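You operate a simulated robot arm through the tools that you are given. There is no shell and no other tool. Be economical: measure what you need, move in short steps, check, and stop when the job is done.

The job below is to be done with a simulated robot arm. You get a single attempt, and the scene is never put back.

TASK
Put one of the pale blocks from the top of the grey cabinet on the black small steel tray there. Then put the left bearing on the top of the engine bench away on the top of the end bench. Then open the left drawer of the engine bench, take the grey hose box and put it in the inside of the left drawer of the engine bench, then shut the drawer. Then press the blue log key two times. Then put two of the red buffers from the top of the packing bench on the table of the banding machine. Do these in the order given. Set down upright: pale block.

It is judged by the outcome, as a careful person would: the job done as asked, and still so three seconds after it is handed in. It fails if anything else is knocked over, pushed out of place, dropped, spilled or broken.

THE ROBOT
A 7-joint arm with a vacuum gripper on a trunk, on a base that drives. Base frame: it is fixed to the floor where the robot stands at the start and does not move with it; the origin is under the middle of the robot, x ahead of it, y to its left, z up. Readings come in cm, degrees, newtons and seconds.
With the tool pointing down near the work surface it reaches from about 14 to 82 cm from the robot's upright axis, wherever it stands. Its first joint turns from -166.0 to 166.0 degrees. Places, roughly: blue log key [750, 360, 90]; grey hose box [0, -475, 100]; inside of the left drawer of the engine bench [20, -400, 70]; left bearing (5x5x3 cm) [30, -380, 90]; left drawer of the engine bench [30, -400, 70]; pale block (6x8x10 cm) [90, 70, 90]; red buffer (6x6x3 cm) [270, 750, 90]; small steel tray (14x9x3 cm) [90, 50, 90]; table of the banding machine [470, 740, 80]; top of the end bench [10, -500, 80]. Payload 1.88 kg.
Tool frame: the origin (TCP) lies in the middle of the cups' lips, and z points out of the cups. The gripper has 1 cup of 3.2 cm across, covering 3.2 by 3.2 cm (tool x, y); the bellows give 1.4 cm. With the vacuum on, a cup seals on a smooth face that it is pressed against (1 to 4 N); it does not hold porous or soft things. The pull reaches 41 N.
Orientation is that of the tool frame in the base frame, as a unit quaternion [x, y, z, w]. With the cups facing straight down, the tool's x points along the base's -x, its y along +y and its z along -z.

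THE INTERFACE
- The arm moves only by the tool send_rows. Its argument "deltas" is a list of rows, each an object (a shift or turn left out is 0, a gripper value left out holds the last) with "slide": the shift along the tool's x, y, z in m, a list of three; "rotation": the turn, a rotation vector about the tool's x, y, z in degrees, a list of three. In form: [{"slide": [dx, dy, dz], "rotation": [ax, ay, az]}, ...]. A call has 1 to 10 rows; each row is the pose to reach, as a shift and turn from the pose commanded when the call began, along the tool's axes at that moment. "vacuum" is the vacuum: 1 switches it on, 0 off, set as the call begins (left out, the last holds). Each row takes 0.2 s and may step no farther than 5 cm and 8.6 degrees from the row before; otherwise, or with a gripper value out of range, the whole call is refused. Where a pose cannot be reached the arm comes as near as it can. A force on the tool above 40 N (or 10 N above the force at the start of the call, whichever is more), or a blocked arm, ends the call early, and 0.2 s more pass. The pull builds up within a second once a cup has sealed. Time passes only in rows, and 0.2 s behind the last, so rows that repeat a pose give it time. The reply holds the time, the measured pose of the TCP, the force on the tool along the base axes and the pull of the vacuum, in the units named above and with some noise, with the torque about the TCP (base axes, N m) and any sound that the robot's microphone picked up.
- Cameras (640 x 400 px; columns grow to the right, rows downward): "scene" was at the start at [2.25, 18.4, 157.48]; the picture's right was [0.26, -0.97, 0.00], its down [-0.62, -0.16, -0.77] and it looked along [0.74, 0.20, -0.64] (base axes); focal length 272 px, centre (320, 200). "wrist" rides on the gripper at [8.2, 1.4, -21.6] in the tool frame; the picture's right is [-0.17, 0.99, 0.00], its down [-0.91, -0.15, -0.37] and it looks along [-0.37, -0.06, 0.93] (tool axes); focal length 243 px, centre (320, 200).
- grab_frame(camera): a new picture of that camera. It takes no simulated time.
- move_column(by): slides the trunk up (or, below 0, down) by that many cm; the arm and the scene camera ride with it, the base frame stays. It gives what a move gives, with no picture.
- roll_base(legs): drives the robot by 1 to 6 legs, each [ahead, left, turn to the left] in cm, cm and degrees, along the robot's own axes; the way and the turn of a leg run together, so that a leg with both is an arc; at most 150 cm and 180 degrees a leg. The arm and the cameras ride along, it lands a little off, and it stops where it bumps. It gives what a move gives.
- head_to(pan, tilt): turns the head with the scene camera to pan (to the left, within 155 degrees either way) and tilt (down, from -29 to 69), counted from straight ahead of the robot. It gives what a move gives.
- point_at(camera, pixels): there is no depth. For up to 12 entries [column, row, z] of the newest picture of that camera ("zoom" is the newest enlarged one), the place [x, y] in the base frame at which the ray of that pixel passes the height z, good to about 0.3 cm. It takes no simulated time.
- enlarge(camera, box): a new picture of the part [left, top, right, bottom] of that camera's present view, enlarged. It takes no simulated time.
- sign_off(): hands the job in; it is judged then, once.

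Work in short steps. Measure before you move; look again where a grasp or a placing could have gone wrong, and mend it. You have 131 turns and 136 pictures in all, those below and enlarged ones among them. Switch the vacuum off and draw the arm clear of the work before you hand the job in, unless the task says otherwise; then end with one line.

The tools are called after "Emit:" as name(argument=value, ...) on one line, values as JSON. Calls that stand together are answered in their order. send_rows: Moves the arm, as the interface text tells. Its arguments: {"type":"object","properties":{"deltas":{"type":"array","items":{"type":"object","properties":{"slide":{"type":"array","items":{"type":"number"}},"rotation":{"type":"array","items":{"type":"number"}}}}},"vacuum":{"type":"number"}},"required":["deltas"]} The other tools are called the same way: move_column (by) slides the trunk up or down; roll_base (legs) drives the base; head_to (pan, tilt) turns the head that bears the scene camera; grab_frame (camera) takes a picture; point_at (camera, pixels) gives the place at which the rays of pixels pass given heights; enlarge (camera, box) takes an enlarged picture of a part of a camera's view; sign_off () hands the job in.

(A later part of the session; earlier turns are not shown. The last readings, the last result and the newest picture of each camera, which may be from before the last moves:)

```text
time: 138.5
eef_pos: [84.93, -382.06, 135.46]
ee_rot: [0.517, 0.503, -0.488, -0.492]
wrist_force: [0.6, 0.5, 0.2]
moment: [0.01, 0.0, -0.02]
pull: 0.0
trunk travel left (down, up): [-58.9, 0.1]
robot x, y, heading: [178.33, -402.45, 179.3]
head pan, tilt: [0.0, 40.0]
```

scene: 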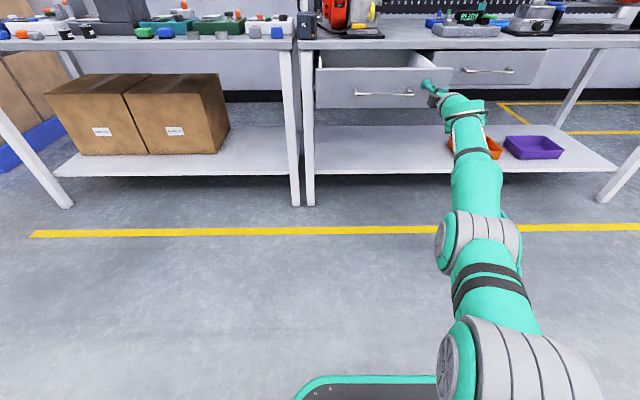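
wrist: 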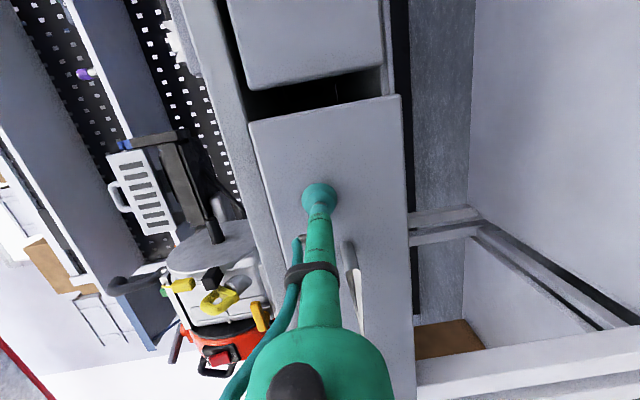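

Now I rotate the tool back to vertical while retracting and lowering it to travel height.

Emit:
send_rows(deltas=[{"slide": [0, 0.017, -0.02], "rotation": [-8, 0, 0]}, {"slide": [0, 0.034, -0.04], "rotation": [-16, 0.1, 0]}, {"slide": [0, 0.051, -0.06], "rotation": [-24, 0.2, 0]}, {"slide": [0, 0.068, -0.08], "rotation": [-32, 0.2, -0.1]}, {"slide": [0, 0.085, -0.1], "rotation": [-40, 0.3, -0.1]}, {"slide": [0, 0.102, -0.12], "rotation": [-48, 0.4, -0.1]}, {"slide": [0, 0.119, -0.14], "rotation": [-56, 0.4, -0.1]}, {"slide": [0, 0.136, -0.16], "rotation": [-64, 0.5, -0.2]}, {"slide": [0, 0.153, -0.18], "rotation": [-72, 0.6, -0.2]}, {"slide": [0, 0.17, -0.2], "rotation": [-80, 0.7, -0.2]}])

Emit:
send_rows(deltas=[{"rotation": [-7.7, 0, 0]}, {"rotation": [-7.7, 0, 0]}])

Emit:
grab_frame(camera="scene")

```text
time: 140.7
eef_pos: [105.48, -382.55, 119.21]
ee_rot: [0.714, 0.697, -0.045, -0.046]
wrist_force: [0.0, 0.1, 0.6]
moment: [0.0, -0.02, 0.0]
pull: 0.1
trunk travel left (down, up): [-58.9, 0.1]
robot x, y, heading: [178.21, -402.01, 179.3]
head pan, tilt: [0.0, 40.0]
```

```text
time: 141.3
eef_pos: [105.41, -382.53, 119.39]
ee_rot: [0.715, 0.699, 0.001, -0.001]
wrist_force: [0.7, -0.2, 0.3]
moment: [0.06, 0.07, 0.01]
pull: 0.1
trunk travel left (down, up): [-58.9, 0.1]
robot x, y, heading: [178.46, -402.31, 179.0]
head pan, tilt: [0.0, 40.0]
```

```text
69 pictures are left
```

scene: 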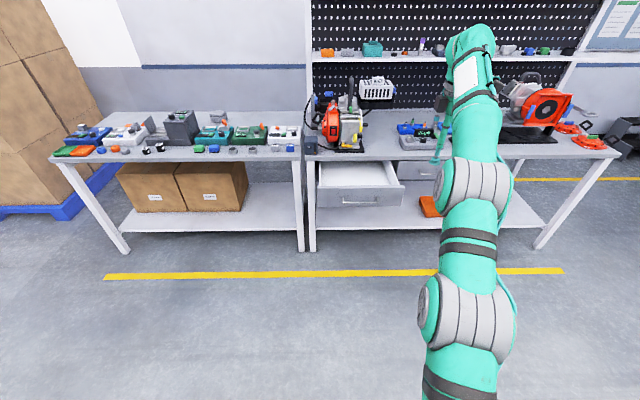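

Vertical again and the drawer stands open. I retract the arm 28 cm and drive to the end bench for the hose box.

Emit:
send_rows(deltas=[{"slide": [0, 0.047, 0]}, {"slide": [-0.02, 0.09, 0]}, {"slide": [-0.04, 0.13, 0]}, {"slide": [-0.06, 0.17, 0]}, {"slide": [-0.08, 0.21, 0]}, {"slide": [-0.1, 0.25, 0]}, {"slide": [-0.1, 0.28, 0]}, {"slide": [-0.1, 0.28, 0]}])

Emit:
roll_base(legs=[[68, 0, 1], [0, 76, 0]])

Emit:
grab_frame(camera="scene")

```text
time: 143.1
eef_pos: [133.35, -393.15, 119.18]
ee_rot: [0.716, 0.699, 0.001, 0.001]
wrist_force: [1.2, -0.5, 0.1]
moment: [-0.02, 0.04, 0.04]
pull: 0.0
trunk travel left (down, up): [-58.9, 0.1]
robot x, y, heading: [178.41, -402.36, 179.0]
head pan, tilt: [0.0, 40.0]
```

```text
time: 150.6
eef_pos: [65.7, -469.88, 119.35]
ee_rot: [0.709, 0.706, 0.001, 0.001]
wrist_force: [0.4, -0.2, -0.3]
moment: [-0.04, 0.02, 0.02]
pull: 0.1
trunk travel left (down, up): [-58.9, 0.1]
robot x, y, heading: [111.34, -478.23, -179.9]
head pan, tilt: [0.0, 40.0]
```

```text
68 pictures are left
```

scene: 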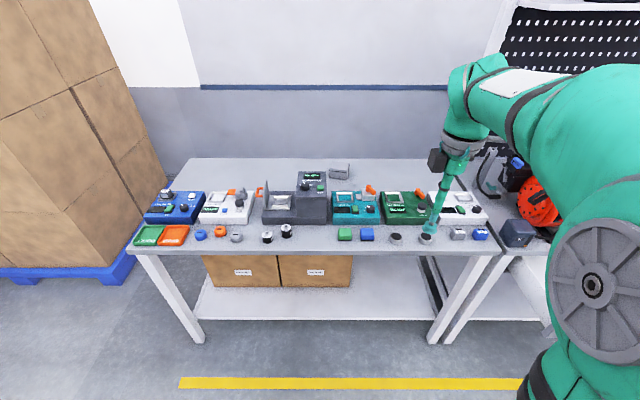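

Drive ahead 33 cm (base front will stop ~4 cm short of the bench) and look from the wrist.

Emit:
roll_base(legs=[[33, 0, 0]])

Emit:
send_rows(deltas=[{"slide": [0, -0.045, 0]}, {"slide": [0, -0.09, 0]}, {"slide": [0, -0.13, 0]}, {"slide": [0, -0.17, 0]}, {"slide": [0, -0.17, 0]}])

Emit:
grab_frame(camera="wrist")

Emit:
enlarge(camera="scene", box=[240, 100, 440, 225])

```text
time: 152.8
eef_pos: [32.9, -470.24, 119.32]
ee_rot: [0.707, 0.707, 0.001, 0.001]
wrist_force: [0.7, 0.0, 0.2]
moment: [-0.02, -0.03, 0.0]
pull: 0.1
trunk travel left (down, up): [-58.9, 0.1]
robot x, y, heading: [78.23, -478.13, -179.5]
head pan, tilt: [0.0, 40.0]
```

```text
time: 153.9
eef_pos: [15.94, -470.33, 119.15]
ee_rot: [0.707, 0.707, 0.001, 0.0]
wrist_force: [-0.3, -0.3, -0.3]
moment: [-0.02, -0.03, 0.0]
pull: 0.1
trunk travel left (down, up): [-58.9, 0.1]
robot x, y, heading: [78.82, -478.59, -179.8]
head pan, tilt: [0.0, 40.0]
```

```text
67 pictures are left
```

wrist: 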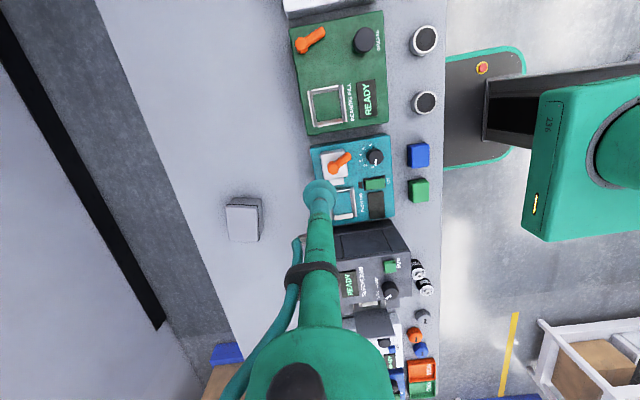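

```text
3.20 times, centred on (340, 162) of scene
```

zoom: 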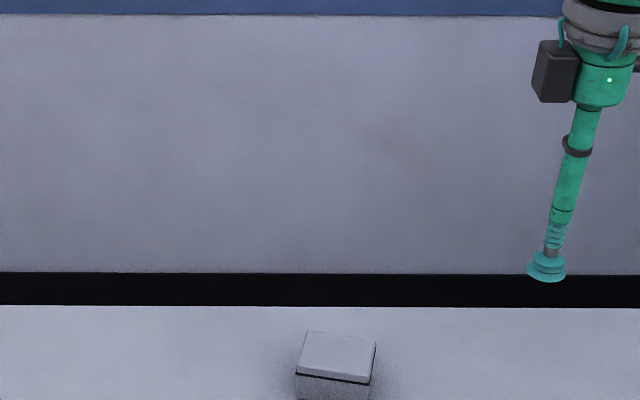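

I triangulate the hose box top from both views.

Emit:
point_at(camera="zoom", pixels=[[306, 333, 90], [376, 341, 90], [368, 380, 90], [298, 374, 90], [337, 357, 88], [337, 357, 90], [337, 357, 92]])

Emit:
enlarge(camera="wrist", box=[200, 180, 296, 240])

Emit:
point_at(camera="wrist", pixels=[[243, 221, 88], [243, 221, 90], [243, 221, 92], [227, 205, 90], [258, 206, 90], [257, 240, 90], [228, 238, 90]])

```text
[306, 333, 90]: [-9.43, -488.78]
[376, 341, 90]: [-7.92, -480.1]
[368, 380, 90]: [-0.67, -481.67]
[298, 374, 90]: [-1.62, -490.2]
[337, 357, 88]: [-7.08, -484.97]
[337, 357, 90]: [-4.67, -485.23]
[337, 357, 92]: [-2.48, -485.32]
```

```text
6.67 times, centred on (248, 210) of wrist
```

zoom: 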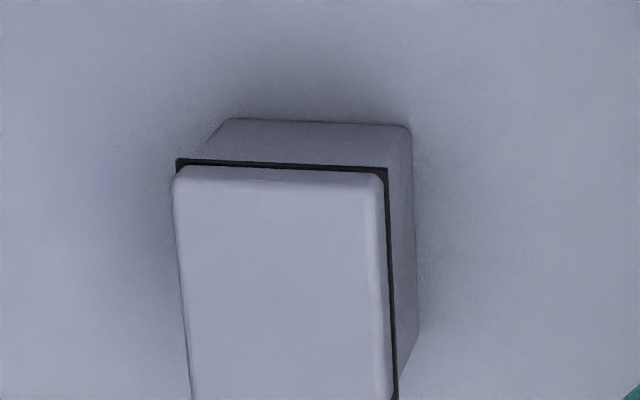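

```text
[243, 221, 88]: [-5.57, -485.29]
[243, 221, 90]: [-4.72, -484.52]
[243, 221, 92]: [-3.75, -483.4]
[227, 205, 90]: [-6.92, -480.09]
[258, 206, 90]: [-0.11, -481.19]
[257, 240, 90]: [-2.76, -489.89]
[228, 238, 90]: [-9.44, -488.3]
```

Box top centre is (−4.7, −484.9) at z≈90. I edge the base 2 cm closer and 6 cm left, then reach over it in line.

Emit:
roll_base(legs=[[2.3, 6, 0]])

Emit:
send_rows(deltas=[{"slide": [-0.01, -0.03, 0.03]}, {"slide": [-0.03, -0.06, 0.06]}, {"slide": [-0.05, -0.09, 0.09]}, {"slide": [-0.07, -0.12, 0.12]}, {"slide": [-0.08, -0.15, 0.15]}, {"slide": [-0.082, -0.165, 0.19]}, {"slide": [-0.082, -0.165, 0.22]}, {"slide": [-0.082, -0.165, 0.22]}], vacuum=1)

Emit:
grab_frame(camera="wrist")

```text
time: 154.9
eef_pos: [13.66, -476.28, 119.17]
ee_rot: [0.707, 0.707, 0.002, 0.0]
wrist_force: [-0.5, 0.0, -0.5]
moment: [0.04, 0.0, 0.02]
pull: 0.2
trunk travel left (down, up): [-58.9, 0.1]
robot x, y, heading: [76.3, -483.6, -179.6]
head pan, tilt: [0.0, 40.0]
```

```text
time: 156.7
eef_pos: [-2.72, -484.36, 97.03]
ee_rot: [0.706, 0.708, 0.001, 0.001]
wrist_force: [0.0, 1.1, 0.0]
moment: [0.0, 0.01, 0.01]
pull: 0.1
trunk travel left (down, up): [-58.9, 0.1]
robot x, y, heading: [75.98, -484.35, -179.1]
head pan, tilt: [0.0, 40.0]
```

```text
64 pictures are left
```

wrist: 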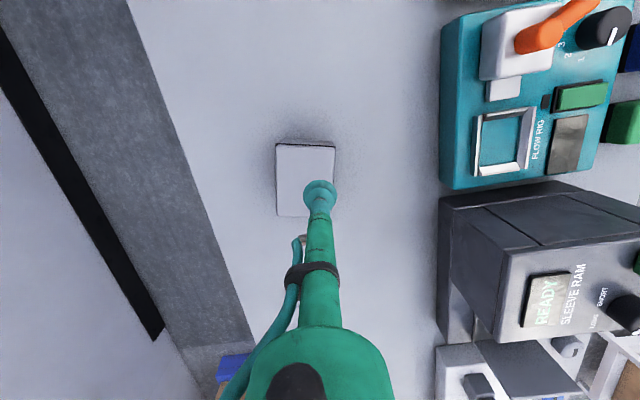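

The box is just off to −x of the cup. I shift 1 cm and lower onto it.

Emit:
send_rows(deltas=[{"slide": [0, -0.01, 0.04]}, {"slide": [0, -0.01, 0.06]}, {"slide": [0, -0.01, 0.067]}, {"slide": [0, -0.01, 0.073]}, {"slide": [0, -0.01, 0.078]}, {"slide": [0, -0.01, 0.078]}])

```text
time: 158.1
eef_pos: [-3.93, -484.49, 89.85]
ee_rot: [0.707, 0.708, -0.002, -0.002]
wrist_force: [-6.7, -2.9, 30.5]
moment: [-0.07, -0.14, -0.08]
pull: 40.6
trunk travel left (down, up): [-58.9, 0.1]
robot x, y, heading: [76.03, -484.13, -179.6]
head pan, tilt: [0.0, 40.0]
```

Sealed. I lift straight up first, then retract toward the robot.

Emit:
send_rows(deltas=[{"slide": [0, 0, -0.02]}, {"slide": [0, 0, -0.05]}, {"slide": [0, 0, -0.09]}, {"slide": [0, 0.02, -0.13]}, {"slide": [0, 0.05, -0.165]}, {"slide": [0, 0.085, -0.2]}, {"slide": [0, 0.12, -0.235]}, {"slide": [0, 0.16, -0.26]}, {"slide": [0, 0.205, -0.28]}, {"slide": [0, 0.25, -0.3]}])

Emit:
send_rows(deltas=[{"slide": [0, 0.045, 0]}, {"slide": [0, 0.09, 0]}, {"slide": [0, 0.13, 0]}, {"slide": [0, 0.13, 0]}])

Emit:
roll_base(legs=[[-44, 0, 0], [0, -88, 0]])

Emit:
head_to(pan=0, tilt=50)

Emit:
grab_frame(camera="scene")

Emit:
grab_frame(camera="wrist")

```text
time: 160.3
eef_pos: [21.38, -484.49, 119.25]
ee_rot: [0.707, 0.707, 0.001, 0.001]
wrist_force: [-0.4, 0.2, -0.9]
moment: [0.03, 0.0, 0.04]
pull: 41.0
trunk travel left (down, up): [-58.9, 0.1]
robot x, y, heading: [76.29, -483.97, -179.6]
head pan, tilt: [0.0, 40.0]
```

```text
time: 161.3
eef_pos: [34.4, -484.54, 119.22]
ee_rot: [0.708, 0.707, 0.0, 0.001]
wrist_force: [0.3, 1.0, -2.2]
moment: [0.01, 0.01, 0.0]
pull: 41.3
trunk travel left (down, up): [-58.9, 0.1]
robot x, y, heading: [75.99, -484.49, -179.2]
head pan, tilt: [0.0, 40.0]
```

```text
time: 168.3
eef_pos: [77.67, -394.82, 119.4]
ee_rot: [0.708, 0.706, 0.0, 0.0]
wrist_force: [0.1, -0.7, -2.0]
moment: [-0.01, 0.03, 0.01]
pull: 40.9
trunk travel left (down, up): [-58.9, 0.1]
robot x, y, heading: [119.69, -394.79, -179.7]
head pan, tilt: [0.0, 40.0]
```

```text
time: 169.0
eef_pos: [77.72, -394.88, 119.3]
ee_rot: [0.708, 0.706, 0.001, 0.001]
wrist_force: [0.1, -0.6, -1.5]
moment: [0.04, -0.02, 0.0]
pull: 40.7
trunk travel left (down, up): [-58.9, 0.1]
robot x, y, heading: [119.85, -395.18, -179.8]
head pan, tilt: [0.0, 50.0]
```

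```text
63 pictures are left
```

scene: 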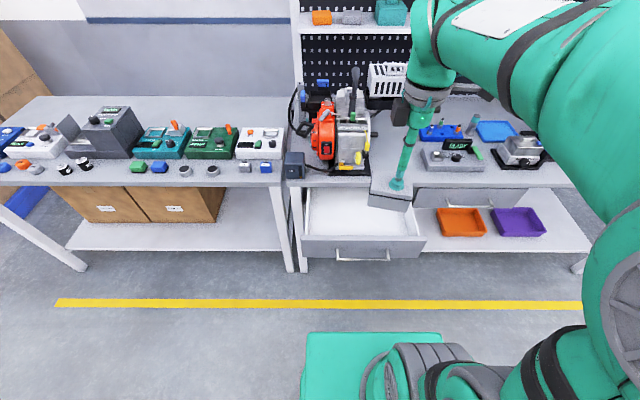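

```text
62 pictures are left
```

wrist: 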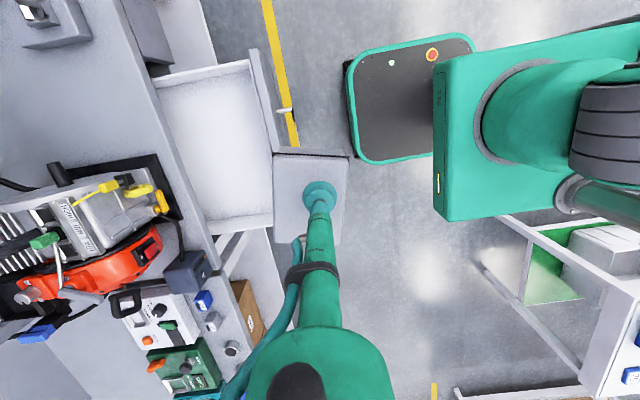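

The open drawer is under the arm. I measure its interior corners.

Emit:
point_at(camera="wrist", pixels=[[157, 85, 80], [250, 60, 80], [278, 155, 80], [207, 235, 80], [245, 70, 72], [160, 95, 72], [208, 215, 72], [270, 213, 72]])

Emit:
point_at(camera="scene", pixels=[[303, 240, 81], [425, 238, 81], [310, 232, 72], [412, 232, 72], [310, 190, 80], [370, 210, 72]])

```text
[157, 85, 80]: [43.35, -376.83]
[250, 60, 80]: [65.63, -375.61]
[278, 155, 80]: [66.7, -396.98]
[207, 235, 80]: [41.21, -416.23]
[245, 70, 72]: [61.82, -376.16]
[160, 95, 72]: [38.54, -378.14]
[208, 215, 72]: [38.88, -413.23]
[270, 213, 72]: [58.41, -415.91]
```

```text
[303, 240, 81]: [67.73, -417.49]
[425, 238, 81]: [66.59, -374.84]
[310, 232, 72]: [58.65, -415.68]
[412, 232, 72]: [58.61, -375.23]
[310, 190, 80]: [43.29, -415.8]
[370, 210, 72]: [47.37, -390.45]
```

Interior is x≈44–66, y −416…−376, empty. I move over (56.5, −397) and lower into it.

Emit:
send_rows(deltas=[{"slide": [-0.005, -0.045, 0]}, {"slide": [-0.01, -0.09, 0]}, {"slide": [-0.015, -0.135, 0]}, {"slide": [-0.021, -0.18, 0]}, {"slide": [-0.021, -0.212, 0.03]}, {"slide": [-0.021, -0.212, 0.08]}, {"slide": [-0.021, -0.212, 0.13]}, {"slide": [-0.021, -0.212, 0.18]}, {"slide": [-0.021, -0.212, 0.22]}, {"slide": [-0.021, -0.212, 0.22]}])

Emit:
grab_frame(camera="wrist")

Emit:
enlarge(camera="scene", box=[260, 130, 480, 270])

```text
time: 171.2
eef_pos: [56.31, -396.9, 97.13]
ee_rot: [0.708, 0.706, 0.0, 0.001]
wrist_force: [-0.3, 1.1, -3.2]
moment: [0.01, -0.04, 0.02]
pull: 40.9
trunk travel left (down, up): [-58.9, 0.1]
robot x, y, heading: [119.39, -394.92, -180.0]
head pan, tilt: [0.0, 50.0]
```

```text
61 pictures are left
```

wrist: 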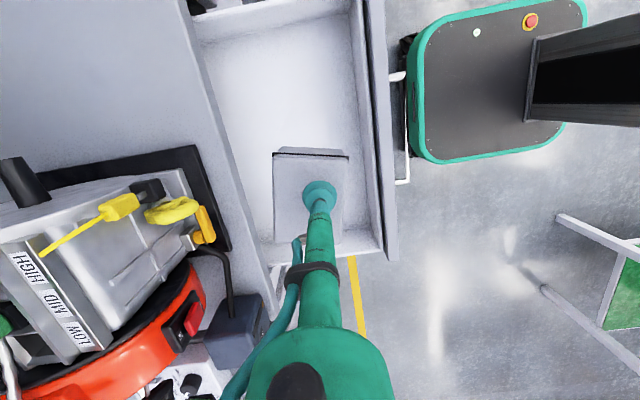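

```text
2.86 times, centred on (370, 200) of scene
```

zoom: 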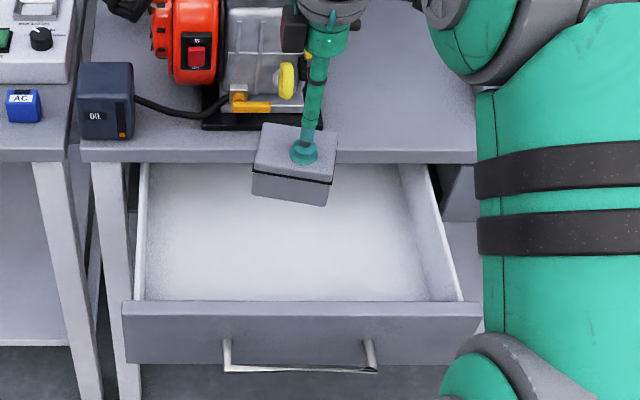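

Clear of the bench edge and drawer walls. I lower to z≈79, then slowly to contact.

Emit:
send_rows(deltas=[{"slide": [0, 0, 0.05]}, {"slide": [0, 0, 0.1]}, {"slide": [0, 0, 0.15]}, {"slide": [0, 0, 0.175]}, {"slide": [0, 0, 0.185]}, {"slide": [0, 0, 0.195]}, {"slide": [0, 0, 0.2]}, {"slide": [0, 0, 0.2]}])

```text
time: 173.0
eef_pos: [56.64, -396.89, 77.2]
ee_rot: [0.708, 0.706, 0.001, 0.001]
wrist_force: [0.0, 0.5, -1.6]
moment: [-0.01, -0.01, -0.03]
pull: 40.0
trunk travel left (down, up): [-58.9, 0.1]
robot x, y, heading: [119.32, -394.6, -179.8]
head pan, tilt: [0.0, 50.0]
```

Emit:
send_rows(deltas=[{"slide": [0, 0, 0.003]}, {"slide": [0, 0, 0.006]}, {"slide": [0, 0, 0.009]}, {"slide": [0, 0, 0.012]}, {"slide": [0, 0, 0.012]}])

```text
time: 174.2
eef_pos: [56.47, -396.95, 76.2]
ee_rot: [0.708, 0.706, -0.001, 0.0]
wrist_force: [-1.2, 1.3, 12.5]
moment: [-0.06, -0.18, -0.06]
pull: 40.5
trunk travel left (down, up): [-58.9, 0.1]
robot x, y, heading: [119.44, -394.86, -179.7]
head pan, tilt: [0.0, 50.0]
```

Box rests on the drawer floor. I release, rise clear, then pull back in front of the drawer.

Emit:
send_rows(deltas=[{"slide": [0, 0, -0.006]}, {"slide": [0, 0, -0.006]}, {"slide": [0, 0, -0.006]}, {"slide": [0, 0, -0.006]}, {"slide": [0, 0, -0.04]}, {"slide": [0, 0, -0.085]}, {"slide": [0, 0, -0.13]}, {"slide": [0, 0, -0.175]}, {"slide": [0, 0, -0.22]}], vacuum=0)

Emit:
send_rows(deltas=[{"slide": [0.01, 0.045, 0]}, {"slide": [0.02, 0.09, 0]}, {"slide": [0.03, 0.135, 0]}, {"slide": [0.04, 0.18, 0]}, {"slide": [0.05, 0.225, 0]}, {"slide": [0.05, 0.25, 0]}, {"slide": [0.05, 0.25, 0]}])

Emit:
grab_frame(camera="wrist")

Emit:
enlarge(camera="scene", box=[260, 130, 480, 270])

```text
time: 176.2
eef_pos: [56.56, -396.82, 98.07]
ee_rot: [0.708, 0.706, 0.001, 0.001]
wrist_force: [0.1, -0.2, 0.0]
moment: [0.0, 0.03, -0.03]
pull: 0.1
trunk travel left (down, up): [-58.9, 0.1]
robot x, y, heading: [119.79, -394.94, -180.1]
head pan, tilt: [0.0, 50.0]
```

```text
time: 177.8
eef_pos: [81.57, -391.96, 98.14]
ee_rot: [0.709, 0.705, 0.001, 0.0]
wrist_force: [0.1, -0.4, 0.1]
moment: [0.01, 0.0, 0.0]
pull: 0.1
trunk travel left (down, up): [-58.9, 0.1]
robot x, y, heading: [119.55, -394.89, -179.8]
head pan, tilt: [0.0, 50.0]
```

```text
59 pictures are left
```

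wrist: 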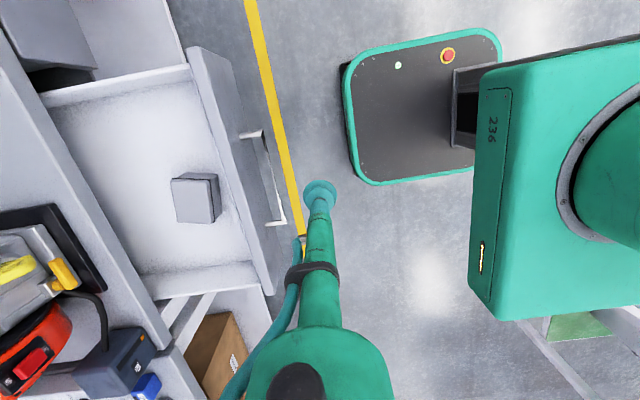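

```text
2.86 times, centred on (370, 200) of scene
```

zoom: 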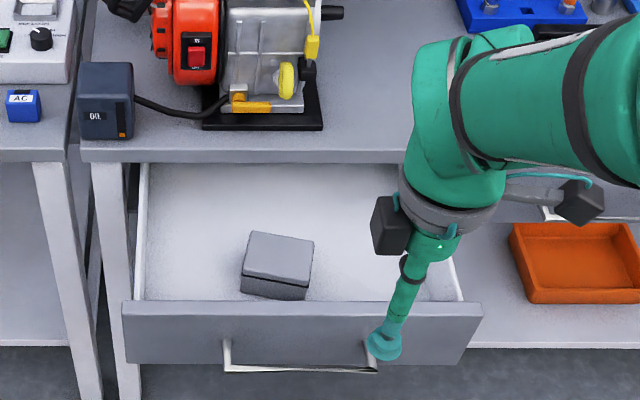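

The box sits in the drawer. I check the handle-bar position, then lower the trunk to bring the tube to handle height.

Emit:
point_at(camera="wrist", pixels=[[263, 135, 76], [285, 225, 76], [243, 135, 76], [267, 225, 76]])

Emit:
move_column(by=-28.5)

Emit:
grab_frame(camera="wrist")

```text
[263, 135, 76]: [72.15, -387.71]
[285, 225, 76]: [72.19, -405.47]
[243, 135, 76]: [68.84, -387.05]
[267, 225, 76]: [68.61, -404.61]
```

```text
time: 180.7
eef_pos: [81.56, -392.01, 69.74]
ee_rot: [0.709, 0.705, 0.001, 0.001]
wrist_force: [-0.5, 0.1, 0.3]
moment: [0.01, -0.01, -0.01]
pull: 0.1
trunk travel left (down, up): [-30.4, 28.6]
robot x, y, heading: [119.45, -394.87, -179.9]
head pan, tilt: [0.0, 50.0]
```

```text
57 pictures are left
```

wrist: 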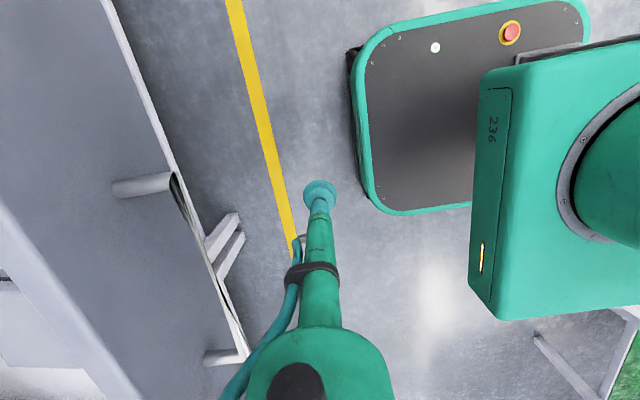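

The tube is in front of the handle bar, level with it. I push toward −x to shut the drawer.

Emit:
send_rows(deltas=[{"slide": [0, -0.03, 0]}, {"slide": [0, -0.06, 0]}, {"slide": [0, -0.09, 0]}, {"slide": [0, -0.12, 0]}, {"slide": [0, -0.15, 0]}, {"slide": [0, -0.18, 0]}, {"slide": [0, -0.21, 0]}, {"slide": [0, -0.24, 0]}, {"slide": [0, -0.265, 0]}, {"slide": [0, -0.265, 0]}])

Emit:
grab_frame(camera="scene")

```text
time: 182.9
eef_pos: [54.95, -391.96, 69.97]
ee_rot: [0.708, 0.706, -0.002, -0.003]
wrist_force: [-1.8, -13.9, 37.2]
moment: [0.76, 0.19, 0.12]
pull: 0.1
trunk travel left (down, up): [-30.4, 28.6]
robot x, y, heading: [119.71, -394.5, -179.8]
head pan, tilt: [0.0, 50.0]
```

```text
56 pictures are left
```

scene: 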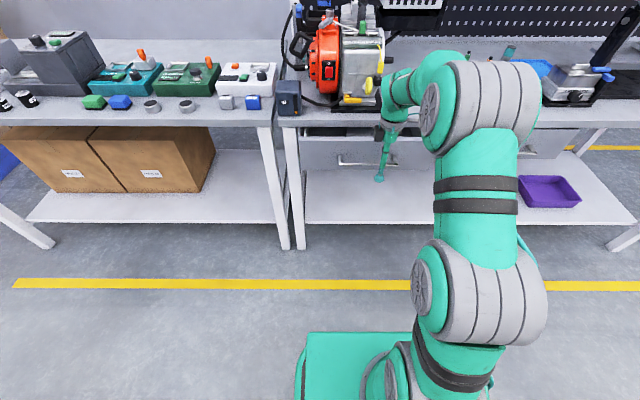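

There is an upward force of 37 N; I look closely at the contact.

Emit:
enlarge(camera="scene", box=[330, 80, 450, 200])

Emit:
grab_frame(camera="wrist")

```text
3.33 times, centred on (390, 140) of scene
```

zoom: 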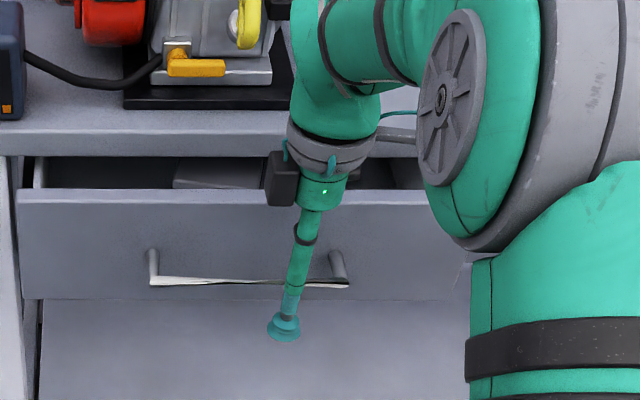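

```text
54 pictures are left
```

wrist: 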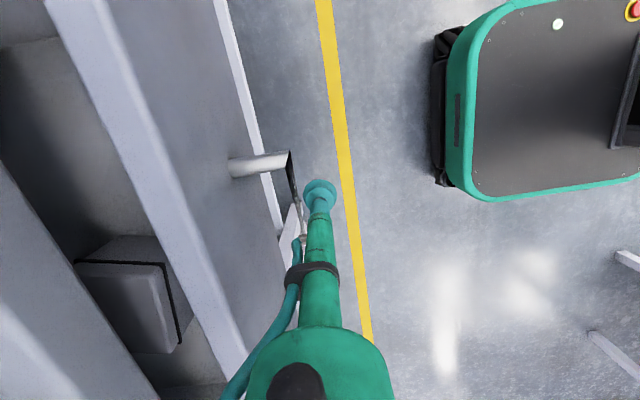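

I back off 3 cm to clear the contact and see whether the force vanishes.

Emit:
send_rows(deltas=[{"slide": [0, 0.015, 0]}, {"slide": [0, 0.03, 0]}, {"slide": [0, 0.03, 0]}])

Emit:
enlarge(camera="wrist", box=[200, 140, 400, 265])

```text
time: 183.7
eef_pos: [57.88, -392.07, 70.0]
ee_rot: [0.708, 0.707, -0.001, -0.001]
wrist_force: [-0.4, -17.2, 37.7]
moment: [0.92, 0.31, 0.11]
pull: 0.1
trunk travel left (down, up): [-30.4, 28.6]
robot x, y, heading: [119.88, -394.87, -179.7]
head pan, tilt: [0.0, 50.0]
```

```text
3.20 times, centred on (300, 202) of wrist
```

zoom: 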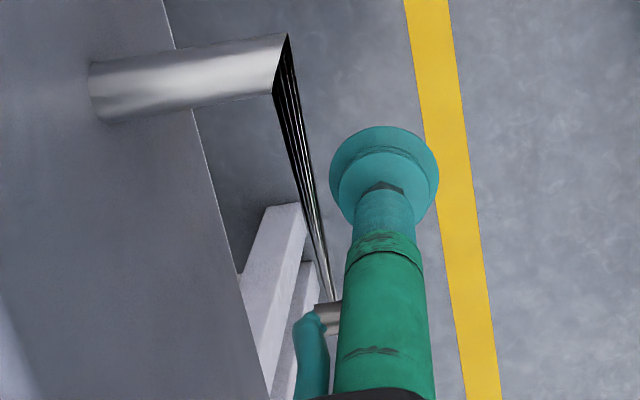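

The hose nipple is sitting on the handle bar. I raise 3.5 cm so that only the lower tube pushes, then push again.

Emit:
send_rows(deltas=[{"slide": [0, 0, -0.01]}, {"slide": [0, 0, -0.02]}, {"slide": [0, 0, -0.03]}, {"slide": [0, 0.03, -0.03]}, {"slide": [0, 0.03, -0.03]}])

Emit:
enlarge(camera="wrist", box=[200, 140, 400, 265])

```text
time: 184.9
eef_pos: [61.07, -391.95, 72.74]
ee_rot: [0.708, 0.706, 0.001, 0.0]
wrist_force: [0.5, 0.3, 0.4]
moment: [0.0, -0.02, -0.01]
pull: 0.1
trunk travel left (down, up): [-30.4, 28.6]
robot x, y, heading: [119.56, -394.99, -179.6]
head pan, tilt: [0.0, 50.0]
```

```text
3.20 times, centred on (300, 202) of wrist
```

zoom: 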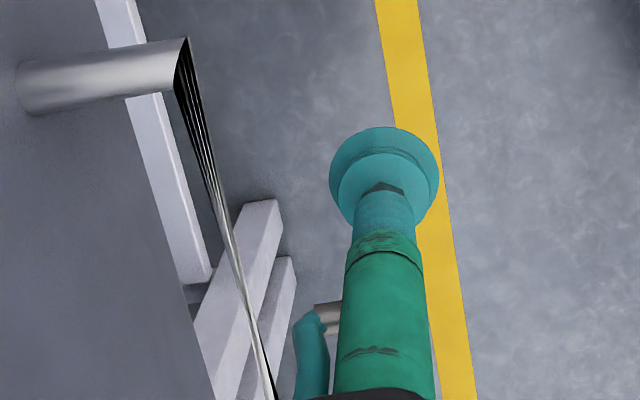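

Freed. I push again at this height.

Emit:
send_rows(deltas=[{"slide": [0, -0.025, 0]}, {"slide": [0, -0.045, 0]}, {"slide": [0, -0.065, 0]}, {"slide": [0, -0.085, 0]}, {"slide": [0, -0.1, 0]}, {"slide": [0, -0.11, 0]}, {"slide": [0, -0.11, 0]}])

Emit:
enlarge(camera="scene", box=[280, 80, 450, 200])

Emit:
grab_frame(camera="wrist")

```text
time: 186.5
eef_pos: [50.02, -391.9, 72.59]
ee_rot: [0.708, 0.706, 0.001, 0.001]
wrist_force: [-0.2, -0.8, 0.8]
moment: [0.03, -0.04, -0.03]
pull: 0.1
trunk travel left (down, up): [-30.4, 28.6]
robot x, y, heading: [119.66, -394.79, -179.7]
head pan, tilt: [0.0, 50.0]
```

```text
3.33 times, centred on (365, 140) of scene
```

zoom: 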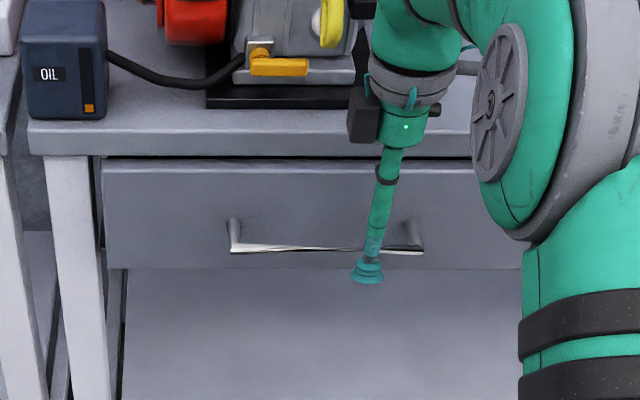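

```text
50 pictures are left
```

wrist: 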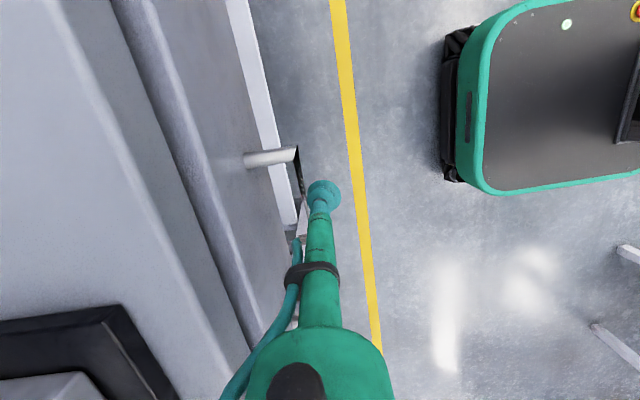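

Almost shut. I push the last bit until the force rises.

Emit:
send_rows(deltas=[{"slide": [0, -0.008, 0]}, {"slide": [0, -0.014, 0]}, {"slide": [0, -0.02, 0]}, {"slide": [0, -0.026, 0]}, {"slide": [0, -0.032, 0]}, {"slide": [0, -0.032, 0]}])

Emit:
enlarge(camera="scene", box=[280, 80, 450, 200])

Emit:
enlarge(camera="wrist", box=[100, 0, 400, 260])

```text
time: 187.4
eef_pos: [48.64, -391.91, 72.22]
ee_rot: [0.71, 0.704, 0.007, 0.008]
wrist_force: [10.9, 0.3, 3.1]
moment: [-0.03, 0.22, 0.0]
pull: 0.0
trunk travel left (down, up): [-30.4, 28.6]
robot x, y, heading: [119.39, -394.76, -180.0]
head pan, tilt: [0.0, 50.0]
stopped in row 4: the force on the tool passed its limit at 48 N (the readings are from after the stop); the commanded pose is now the measured one
```

```text
3.33 times, centred on (365, 140) of scene
```

zoom: 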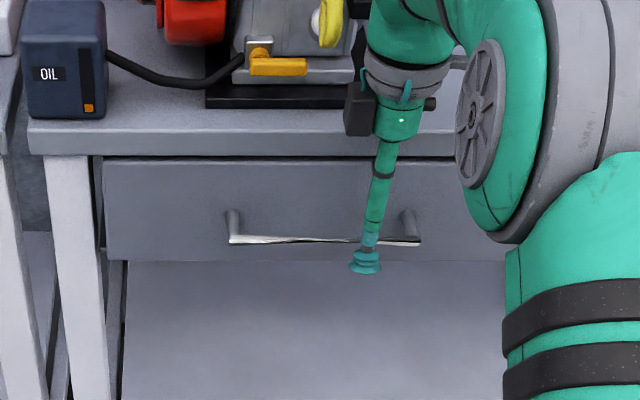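

```text
1.54 times, centred on (250, 130) of wrist
```

zoom: 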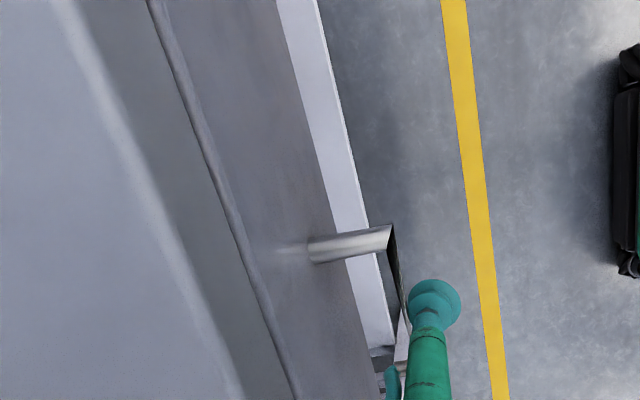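

The force spiked at x≈48.6, matching the shut position. I back away, raise, and compare with the right-hand drawer.

Emit:
send_rows(deltas=[{"slide": [0, 0.02, 0]}, {"slide": [0, 0.06, 0]}, {"slide": [0, 0.1, 0]}, {"slide": [0, 0.14, 0]}, {"slide": [0, 0.18, 0]}, {"slide": [0, 0.22, 0]}, {"slide": [0, 0.22, 0]}])

Emit:
move_column(by=28)

Emit:
grab_frame(camera="wrist")

Emit:
enlarge(camera="scene", box=[270, 120, 490, 260])

```text
time: 189.0
eef_pos: [70.53, -391.85, 72.45]
ee_rot: [0.71, 0.704, 0.006, 0.008]
wrist_force: [2.3, 10.4, 1.6]
moment: [-0.28, 0.02, -0.1]
pull: 0.1
trunk travel left (down, up): [-30.4, 28.6]
robot x, y, heading: [120.0, -394.72, -179.8]
head pan, tilt: [0.0, 50.0]
```

```text
time: 189.6
eef_pos: [71.1, -391.94, 73.06]
ee_rot: [0.71, 0.704, 0.014, 0.016]
wrist_force: [1.6, 3.2, -11.9]
moment: [-0.06, -0.19, -0.05]
pull: 0.0
trunk travel left (down, up): [-31.8, 27.2]
robot x, y, heading: [119.56, -395.02, -180.1]
head pan, tilt: [0.0, 50.0]
stopped: the force on the tool passed its limit at 52 N (the readings are from after the stop); the commanded pose is now the measured one
```

```text
47 pictures are left
```

wrist: 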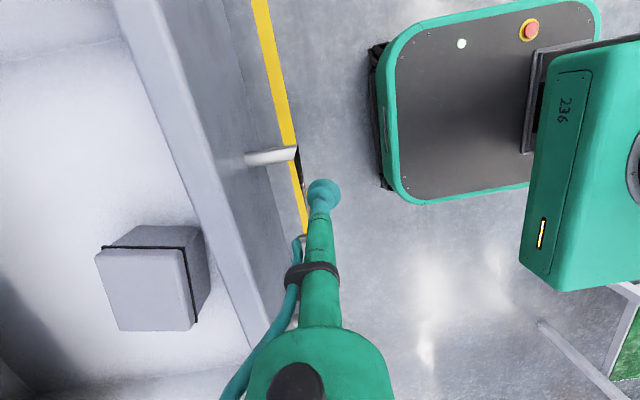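

```text
2.86 times, centred on (380, 190) of scene
```

zoom: 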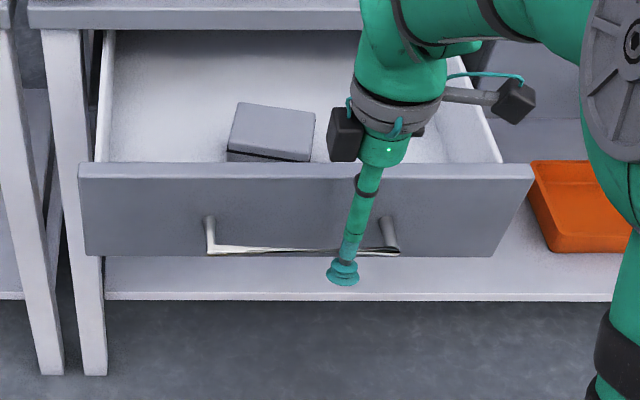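

The nipple slipped under the bar and dragged the drawer open again. I lower the tool to free it, level it, then back off.

Emit:
send_rows(deltas=[{"slide": [0, 0, 0.01]}, {"slide": [0, 0, 0.02], "rotation": [-1, 0, 0]}, {"slide": [0, 0, 0.03], "rotation": [-2, 0, 0]}, {"slide": [0, 0, 0.03], "rotation": [-2.4, 0, 0]}])

Emit:
enlarge(camera="wrist", box=[200, 140, 400, 265])

```text
time: 190.4
eef_pos: [70.31, -391.93, 71.42]
ee_rot: [0.71, 0.704, 0.014, 0.014]
wrist_force: [-1.4, -0.5, 16.3]
moment: [0.02, 0.12, 0.0]
pull: 0.1
trunk travel left (down, up): [-31.8, 27.2]
robot x, y, heading: [119.44, -394.49, -179.9]
head pan, tilt: [0.0, 50.0]
stopped in row 3: the force on the tool passed its limit at 50 N (the readings are from after the stop); the commanded pose is now the measured one
```

```text
3.20 times, centred on (300, 202) of wrist
```

zoom: 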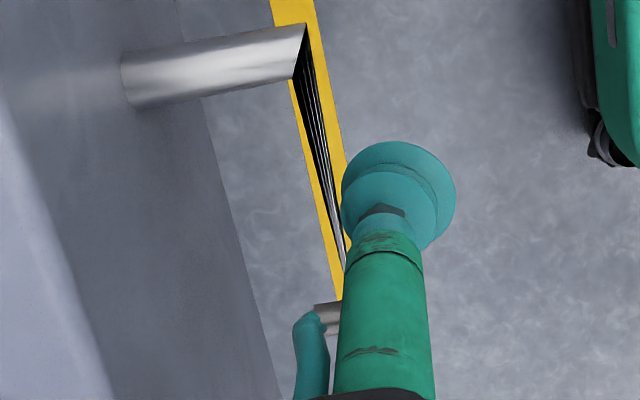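

The bar sits between the cup rim and the nipple. I go to the middle of that gap (up 8 mm) and then back straight off in +x, watching the force.

Emit:
send_rows(deltas=[{"slide": [0, 0, -0.004]}, {"slide": [0, 0, -0.008]}, {"slide": [0, 0, -0.008]}])

Emit:
send_rows(deltas=[{"slide": [0, 0.01, 0]}, {"slide": [0, 0.02, 0]}, {"slide": [0, 0.02, 0]}])

Emit:
enlarge(camera="wrist", box=[200, 140, 400, 265])

```text
time: 191.2
eef_pos: [70.49, -391.95, 71.95]
ee_rot: [0.71, 0.704, 0.017, 0.018]
wrist_force: [2.3, 0.9, 3.8]
moment: [-0.01, 0.07, -0.01]
pull: 0.0
trunk travel left (down, up): [-31.8, 27.2]
robot x, y, heading: [119.79, -394.77, -179.9]
head pan, tilt: [0.0, 50.0]
```

```text
time: 192.0
eef_pos: [72.55, -391.99, 71.97]
ee_rot: [0.71, 0.704, 0.017, 0.019]
wrist_force: [0.7, 1.8, 3.7]
moment: [-0.03, 0.06, -0.04]
pull: 0.0
trunk travel left (down, up): [-31.8, 27.2]
robot x, y, heading: [119.23, -394.88, -179.6]
head pan, tilt: [0.0, 50.0]
```

```text
3.20 times, centred on (300, 202) of wrist
```

zoom: 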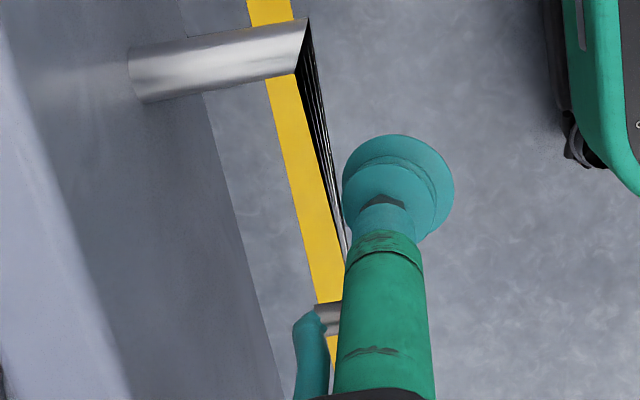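

The tool is tilted 2.9°, keeping the bar trapped behind the hose elbow. I level the tool, lift slightly to z≈72.8 as in the earlier successful release, then back off.

Emit:
send_rows(deltas=[{"slide": [0, -0.005, 0], "rotation": [1.5, 0, 0]}, {"slide": [0, -0.005, -0.003], "rotation": [2.9, 0, 0]}, {"slide": [0, -0.005, -0.008], "rotation": [2.9, 0, 0]}, {"slide": [0, -0.005, -0.008], "rotation": [2.9, 0, 0]}])

Emit:
enlarge(camera="wrist", box=[240, 160, 340, 225])

Emit:
enlarge(camera="scene", box=[360, 170, 440, 230])

```text
time: 193.0
eef_pos: [71.99, -391.88, 72.79]
ee_rot: [0.71, 0.704, -0.001, 0.0]
wrist_force: [0.2, 1.2, 0.7]
moment: [-0.01, -0.01, 0.0]
pull: 0.1
trunk travel left (down, up): [-31.8, 27.2]
robot x, y, heading: [119.41, -394.26, -179.8]
head pan, tilt: [0.0, 50.0]
```

```text
6.15 times, centred on (290, 192) of wrist
```

zoom: 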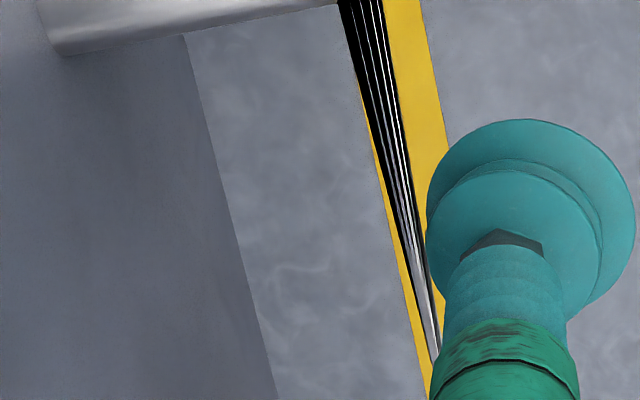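

```text
6.67 times, centred on (400, 200) of scene
```

zoom: 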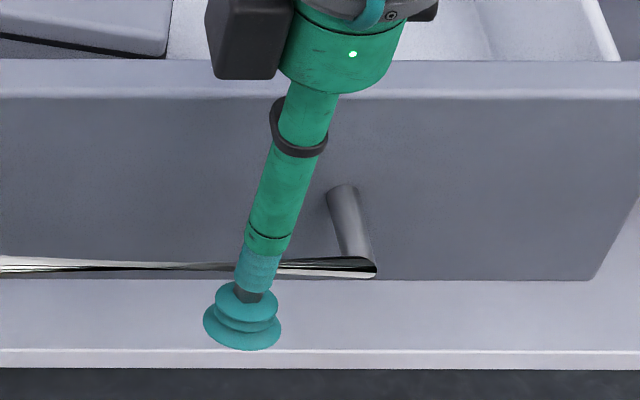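

Forces are near zero and the tool is level. I back off 5 cm and check it separates.

Emit:
send_rows(deltas=[{"slide": [0, 0.015, 0]}, {"slide": [0, 0.03, 0]}, {"slide": [0, 0.05, 0]}, {"slide": [0, 0.05, 0]}])

Emit:
enlarge(camera="scene", box=[330, 130, 490, 250])

```text
time: 194.0
eef_pos: [77.07, -392.03, 72.8]
ee_rot: [0.71, 0.704, -0.001, 0.0]
wrist_force: [0.8, 5.6, -0.6]
moment: [-0.13, 0.04, -0.06]
pull: 0.0
trunk travel left (down, up): [-31.8, 27.2]
robot x, y, heading: [119.59, -394.89, -179.5]
head pan, tilt: [0.0, 50.0]
```

```text
3.33 times, centred on (410, 190) of scene
```

zoom: 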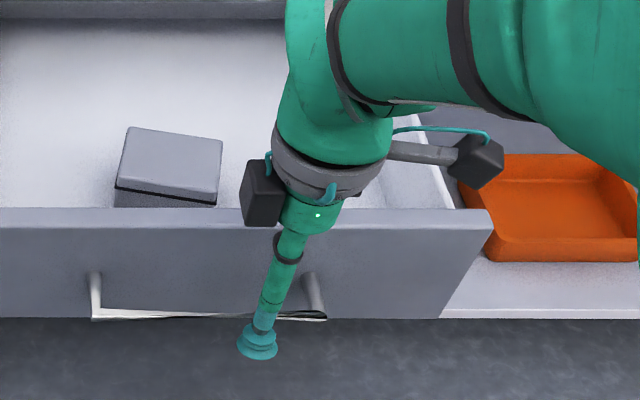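

Still attached. I look from the wrist at the nipple/bar region in detail.

Emit:
enlarge(camera="wrist", box=[240, 170, 400, 300])

Emit:
grab_frame(camera="wrist")

```text
3.08 times, centred on (320, 235) of wrist
```

zoom: 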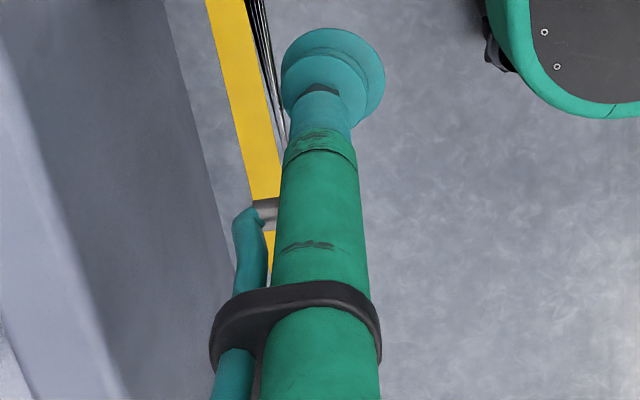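

```text
39 pictures are left
```

wrist: 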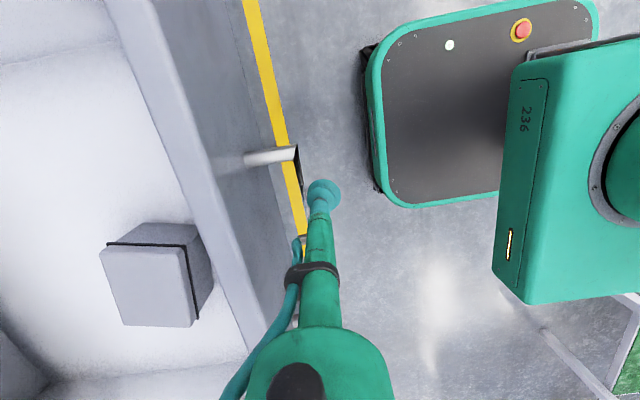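

The drawer runs so freely that light bar contact drags it. I slide the tool sideways (+y) off the end of the bar, where nothing can hook.

Emit:
send_rows(deltas=[{"slide": [0.012, 0, 0]}, {"slide": [0.024, 0, 0]}, {"slide": [0.036, 0, 0]}, {"slide": [0.048, 0, 0]}, {"slide": [0.06, 0, 0]}, {"slide": [0.075, 0, 0]}, {"slide": [0.09, 0, 0]}, {"slide": [0.1, 0, 0]}, {"slide": [0.1, 0, 0]}])

Emit:
enlarge(camera="scene", box=[330, 130, 490, 250])

```text
time: 194.4
eef_pos: [77.16, -391.21, 72.88]
ee_rot: [0.71, 0.704, -0.002, 0.004]
wrist_force: [-0.2, -5.1, 0.4]
moment: [0.12, -0.04, 0.03]
pull: 0.1
trunk travel left (down, up): [-31.8, 27.2]
robot x, y, heading: [119.84, -394.96, -179.6]
head pan, tilt: [0.0, 50.0]
stopped in row 2: the force on the tool passed its limit at 43 N (the readings are from after the stop); the commanded pose is now the measured one
```

```text
3.33 times, centred on (410, 190) of scene
```

zoom: 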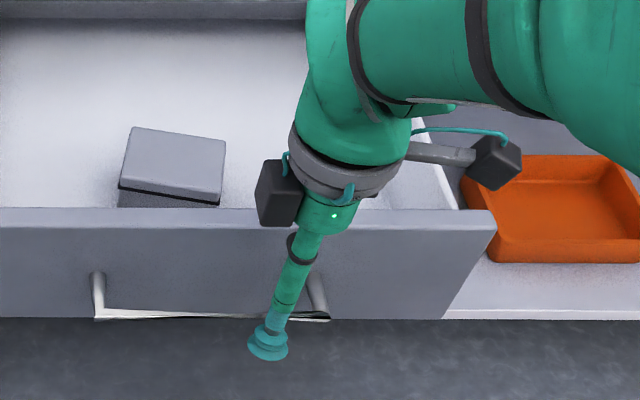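

Emit:
point_at(camera="zoom", pixels=[[420, 228, 81], [100, 228, 81], [97, 318, 76], [330, 318, 76], [97, 318, 75], [330, 318, 75], [268, 355, 72.9], [320, 270, 76]])

Emit:
point_at(camera="wrist", pixels=[[297, 148, 76], [245, 157, 76], [262, 345, 81], [300, 185, 76], [303, 200, 76]])

```text
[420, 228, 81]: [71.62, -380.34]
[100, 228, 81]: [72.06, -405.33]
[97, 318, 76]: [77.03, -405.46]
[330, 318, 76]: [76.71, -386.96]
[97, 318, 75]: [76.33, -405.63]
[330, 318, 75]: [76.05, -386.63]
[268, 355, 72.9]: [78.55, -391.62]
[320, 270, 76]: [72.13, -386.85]
```

```text
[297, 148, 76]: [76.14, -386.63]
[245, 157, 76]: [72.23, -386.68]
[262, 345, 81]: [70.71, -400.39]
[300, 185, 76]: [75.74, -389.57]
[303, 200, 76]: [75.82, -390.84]
```

The hose elbow seems to be inside the handle loop. With the tool now level, I try lifting gently right after a small +x pull.

Emit:
send_rows(deltas=[{"slide": [-0.006, 0.006, 0]}, {"slide": [-0.006, 0.006, -0.006]}, {"slide": [-0.006, 0.006, -0.012]}, {"slide": [-0.006, 0.006, -0.02]}, {"slide": [-0.006, 0.006, -0.03]}, {"slide": [-0.006, 0.006, -0.03]}])

```text
time: 195.8
eef_pos: [77.61, -391.8, 75.83]
ee_rot: [0.71, 0.704, -0.003, 0.002]
wrist_force: [0.2, -0.7, 0.2]
moment: [0.01, -0.03, 0.0]
pull: 0.0
trunk travel left (down, up): [-31.8, 27.2]
robot x, y, heading: [119.85, -395.09, -179.8]
head pan, tilt: [0.0, 50.0]
```

It lifted free with no force. I continue up 8 cm and then back, then look.

Emit:
send_rows(deltas=[{"slide": [0, 0, -0.02]}, {"slide": [0, 0, -0.05]}, {"slide": [0, 0, -0.09]}, {"slide": [0, 0.03, -0.12]}, {"slide": [0, 0.06, -0.14]}, {"slide": [0, 0.06, -0.14]}])

Emit:
grab_frame(camera="scene")

```text
time: 197.2
eef_pos: [83.63, -391.66, 89.81]
ee_rot: [0.71, 0.704, -0.003, 0.003]
wrist_force: [-0.8, -0.2, 0.5]
moment: [0.02, -0.01, 0.0]
pull: 0.1
trunk travel left (down, up): [-31.8, 27.2]
robot x, y, heading: [119.16, -394.81, -179.7]
head pan, tilt: [0.0, 50.0]
```

```text
37 pictures are left
```

scene: 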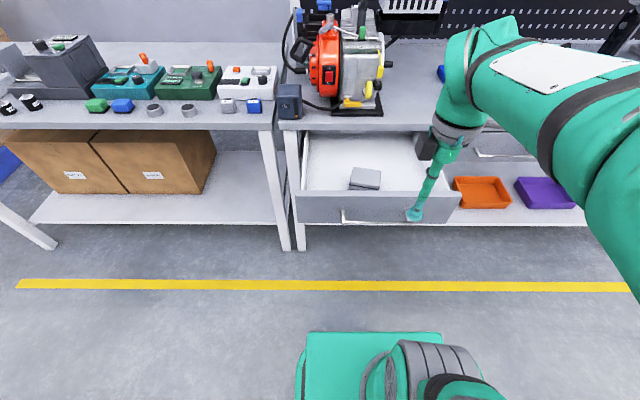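

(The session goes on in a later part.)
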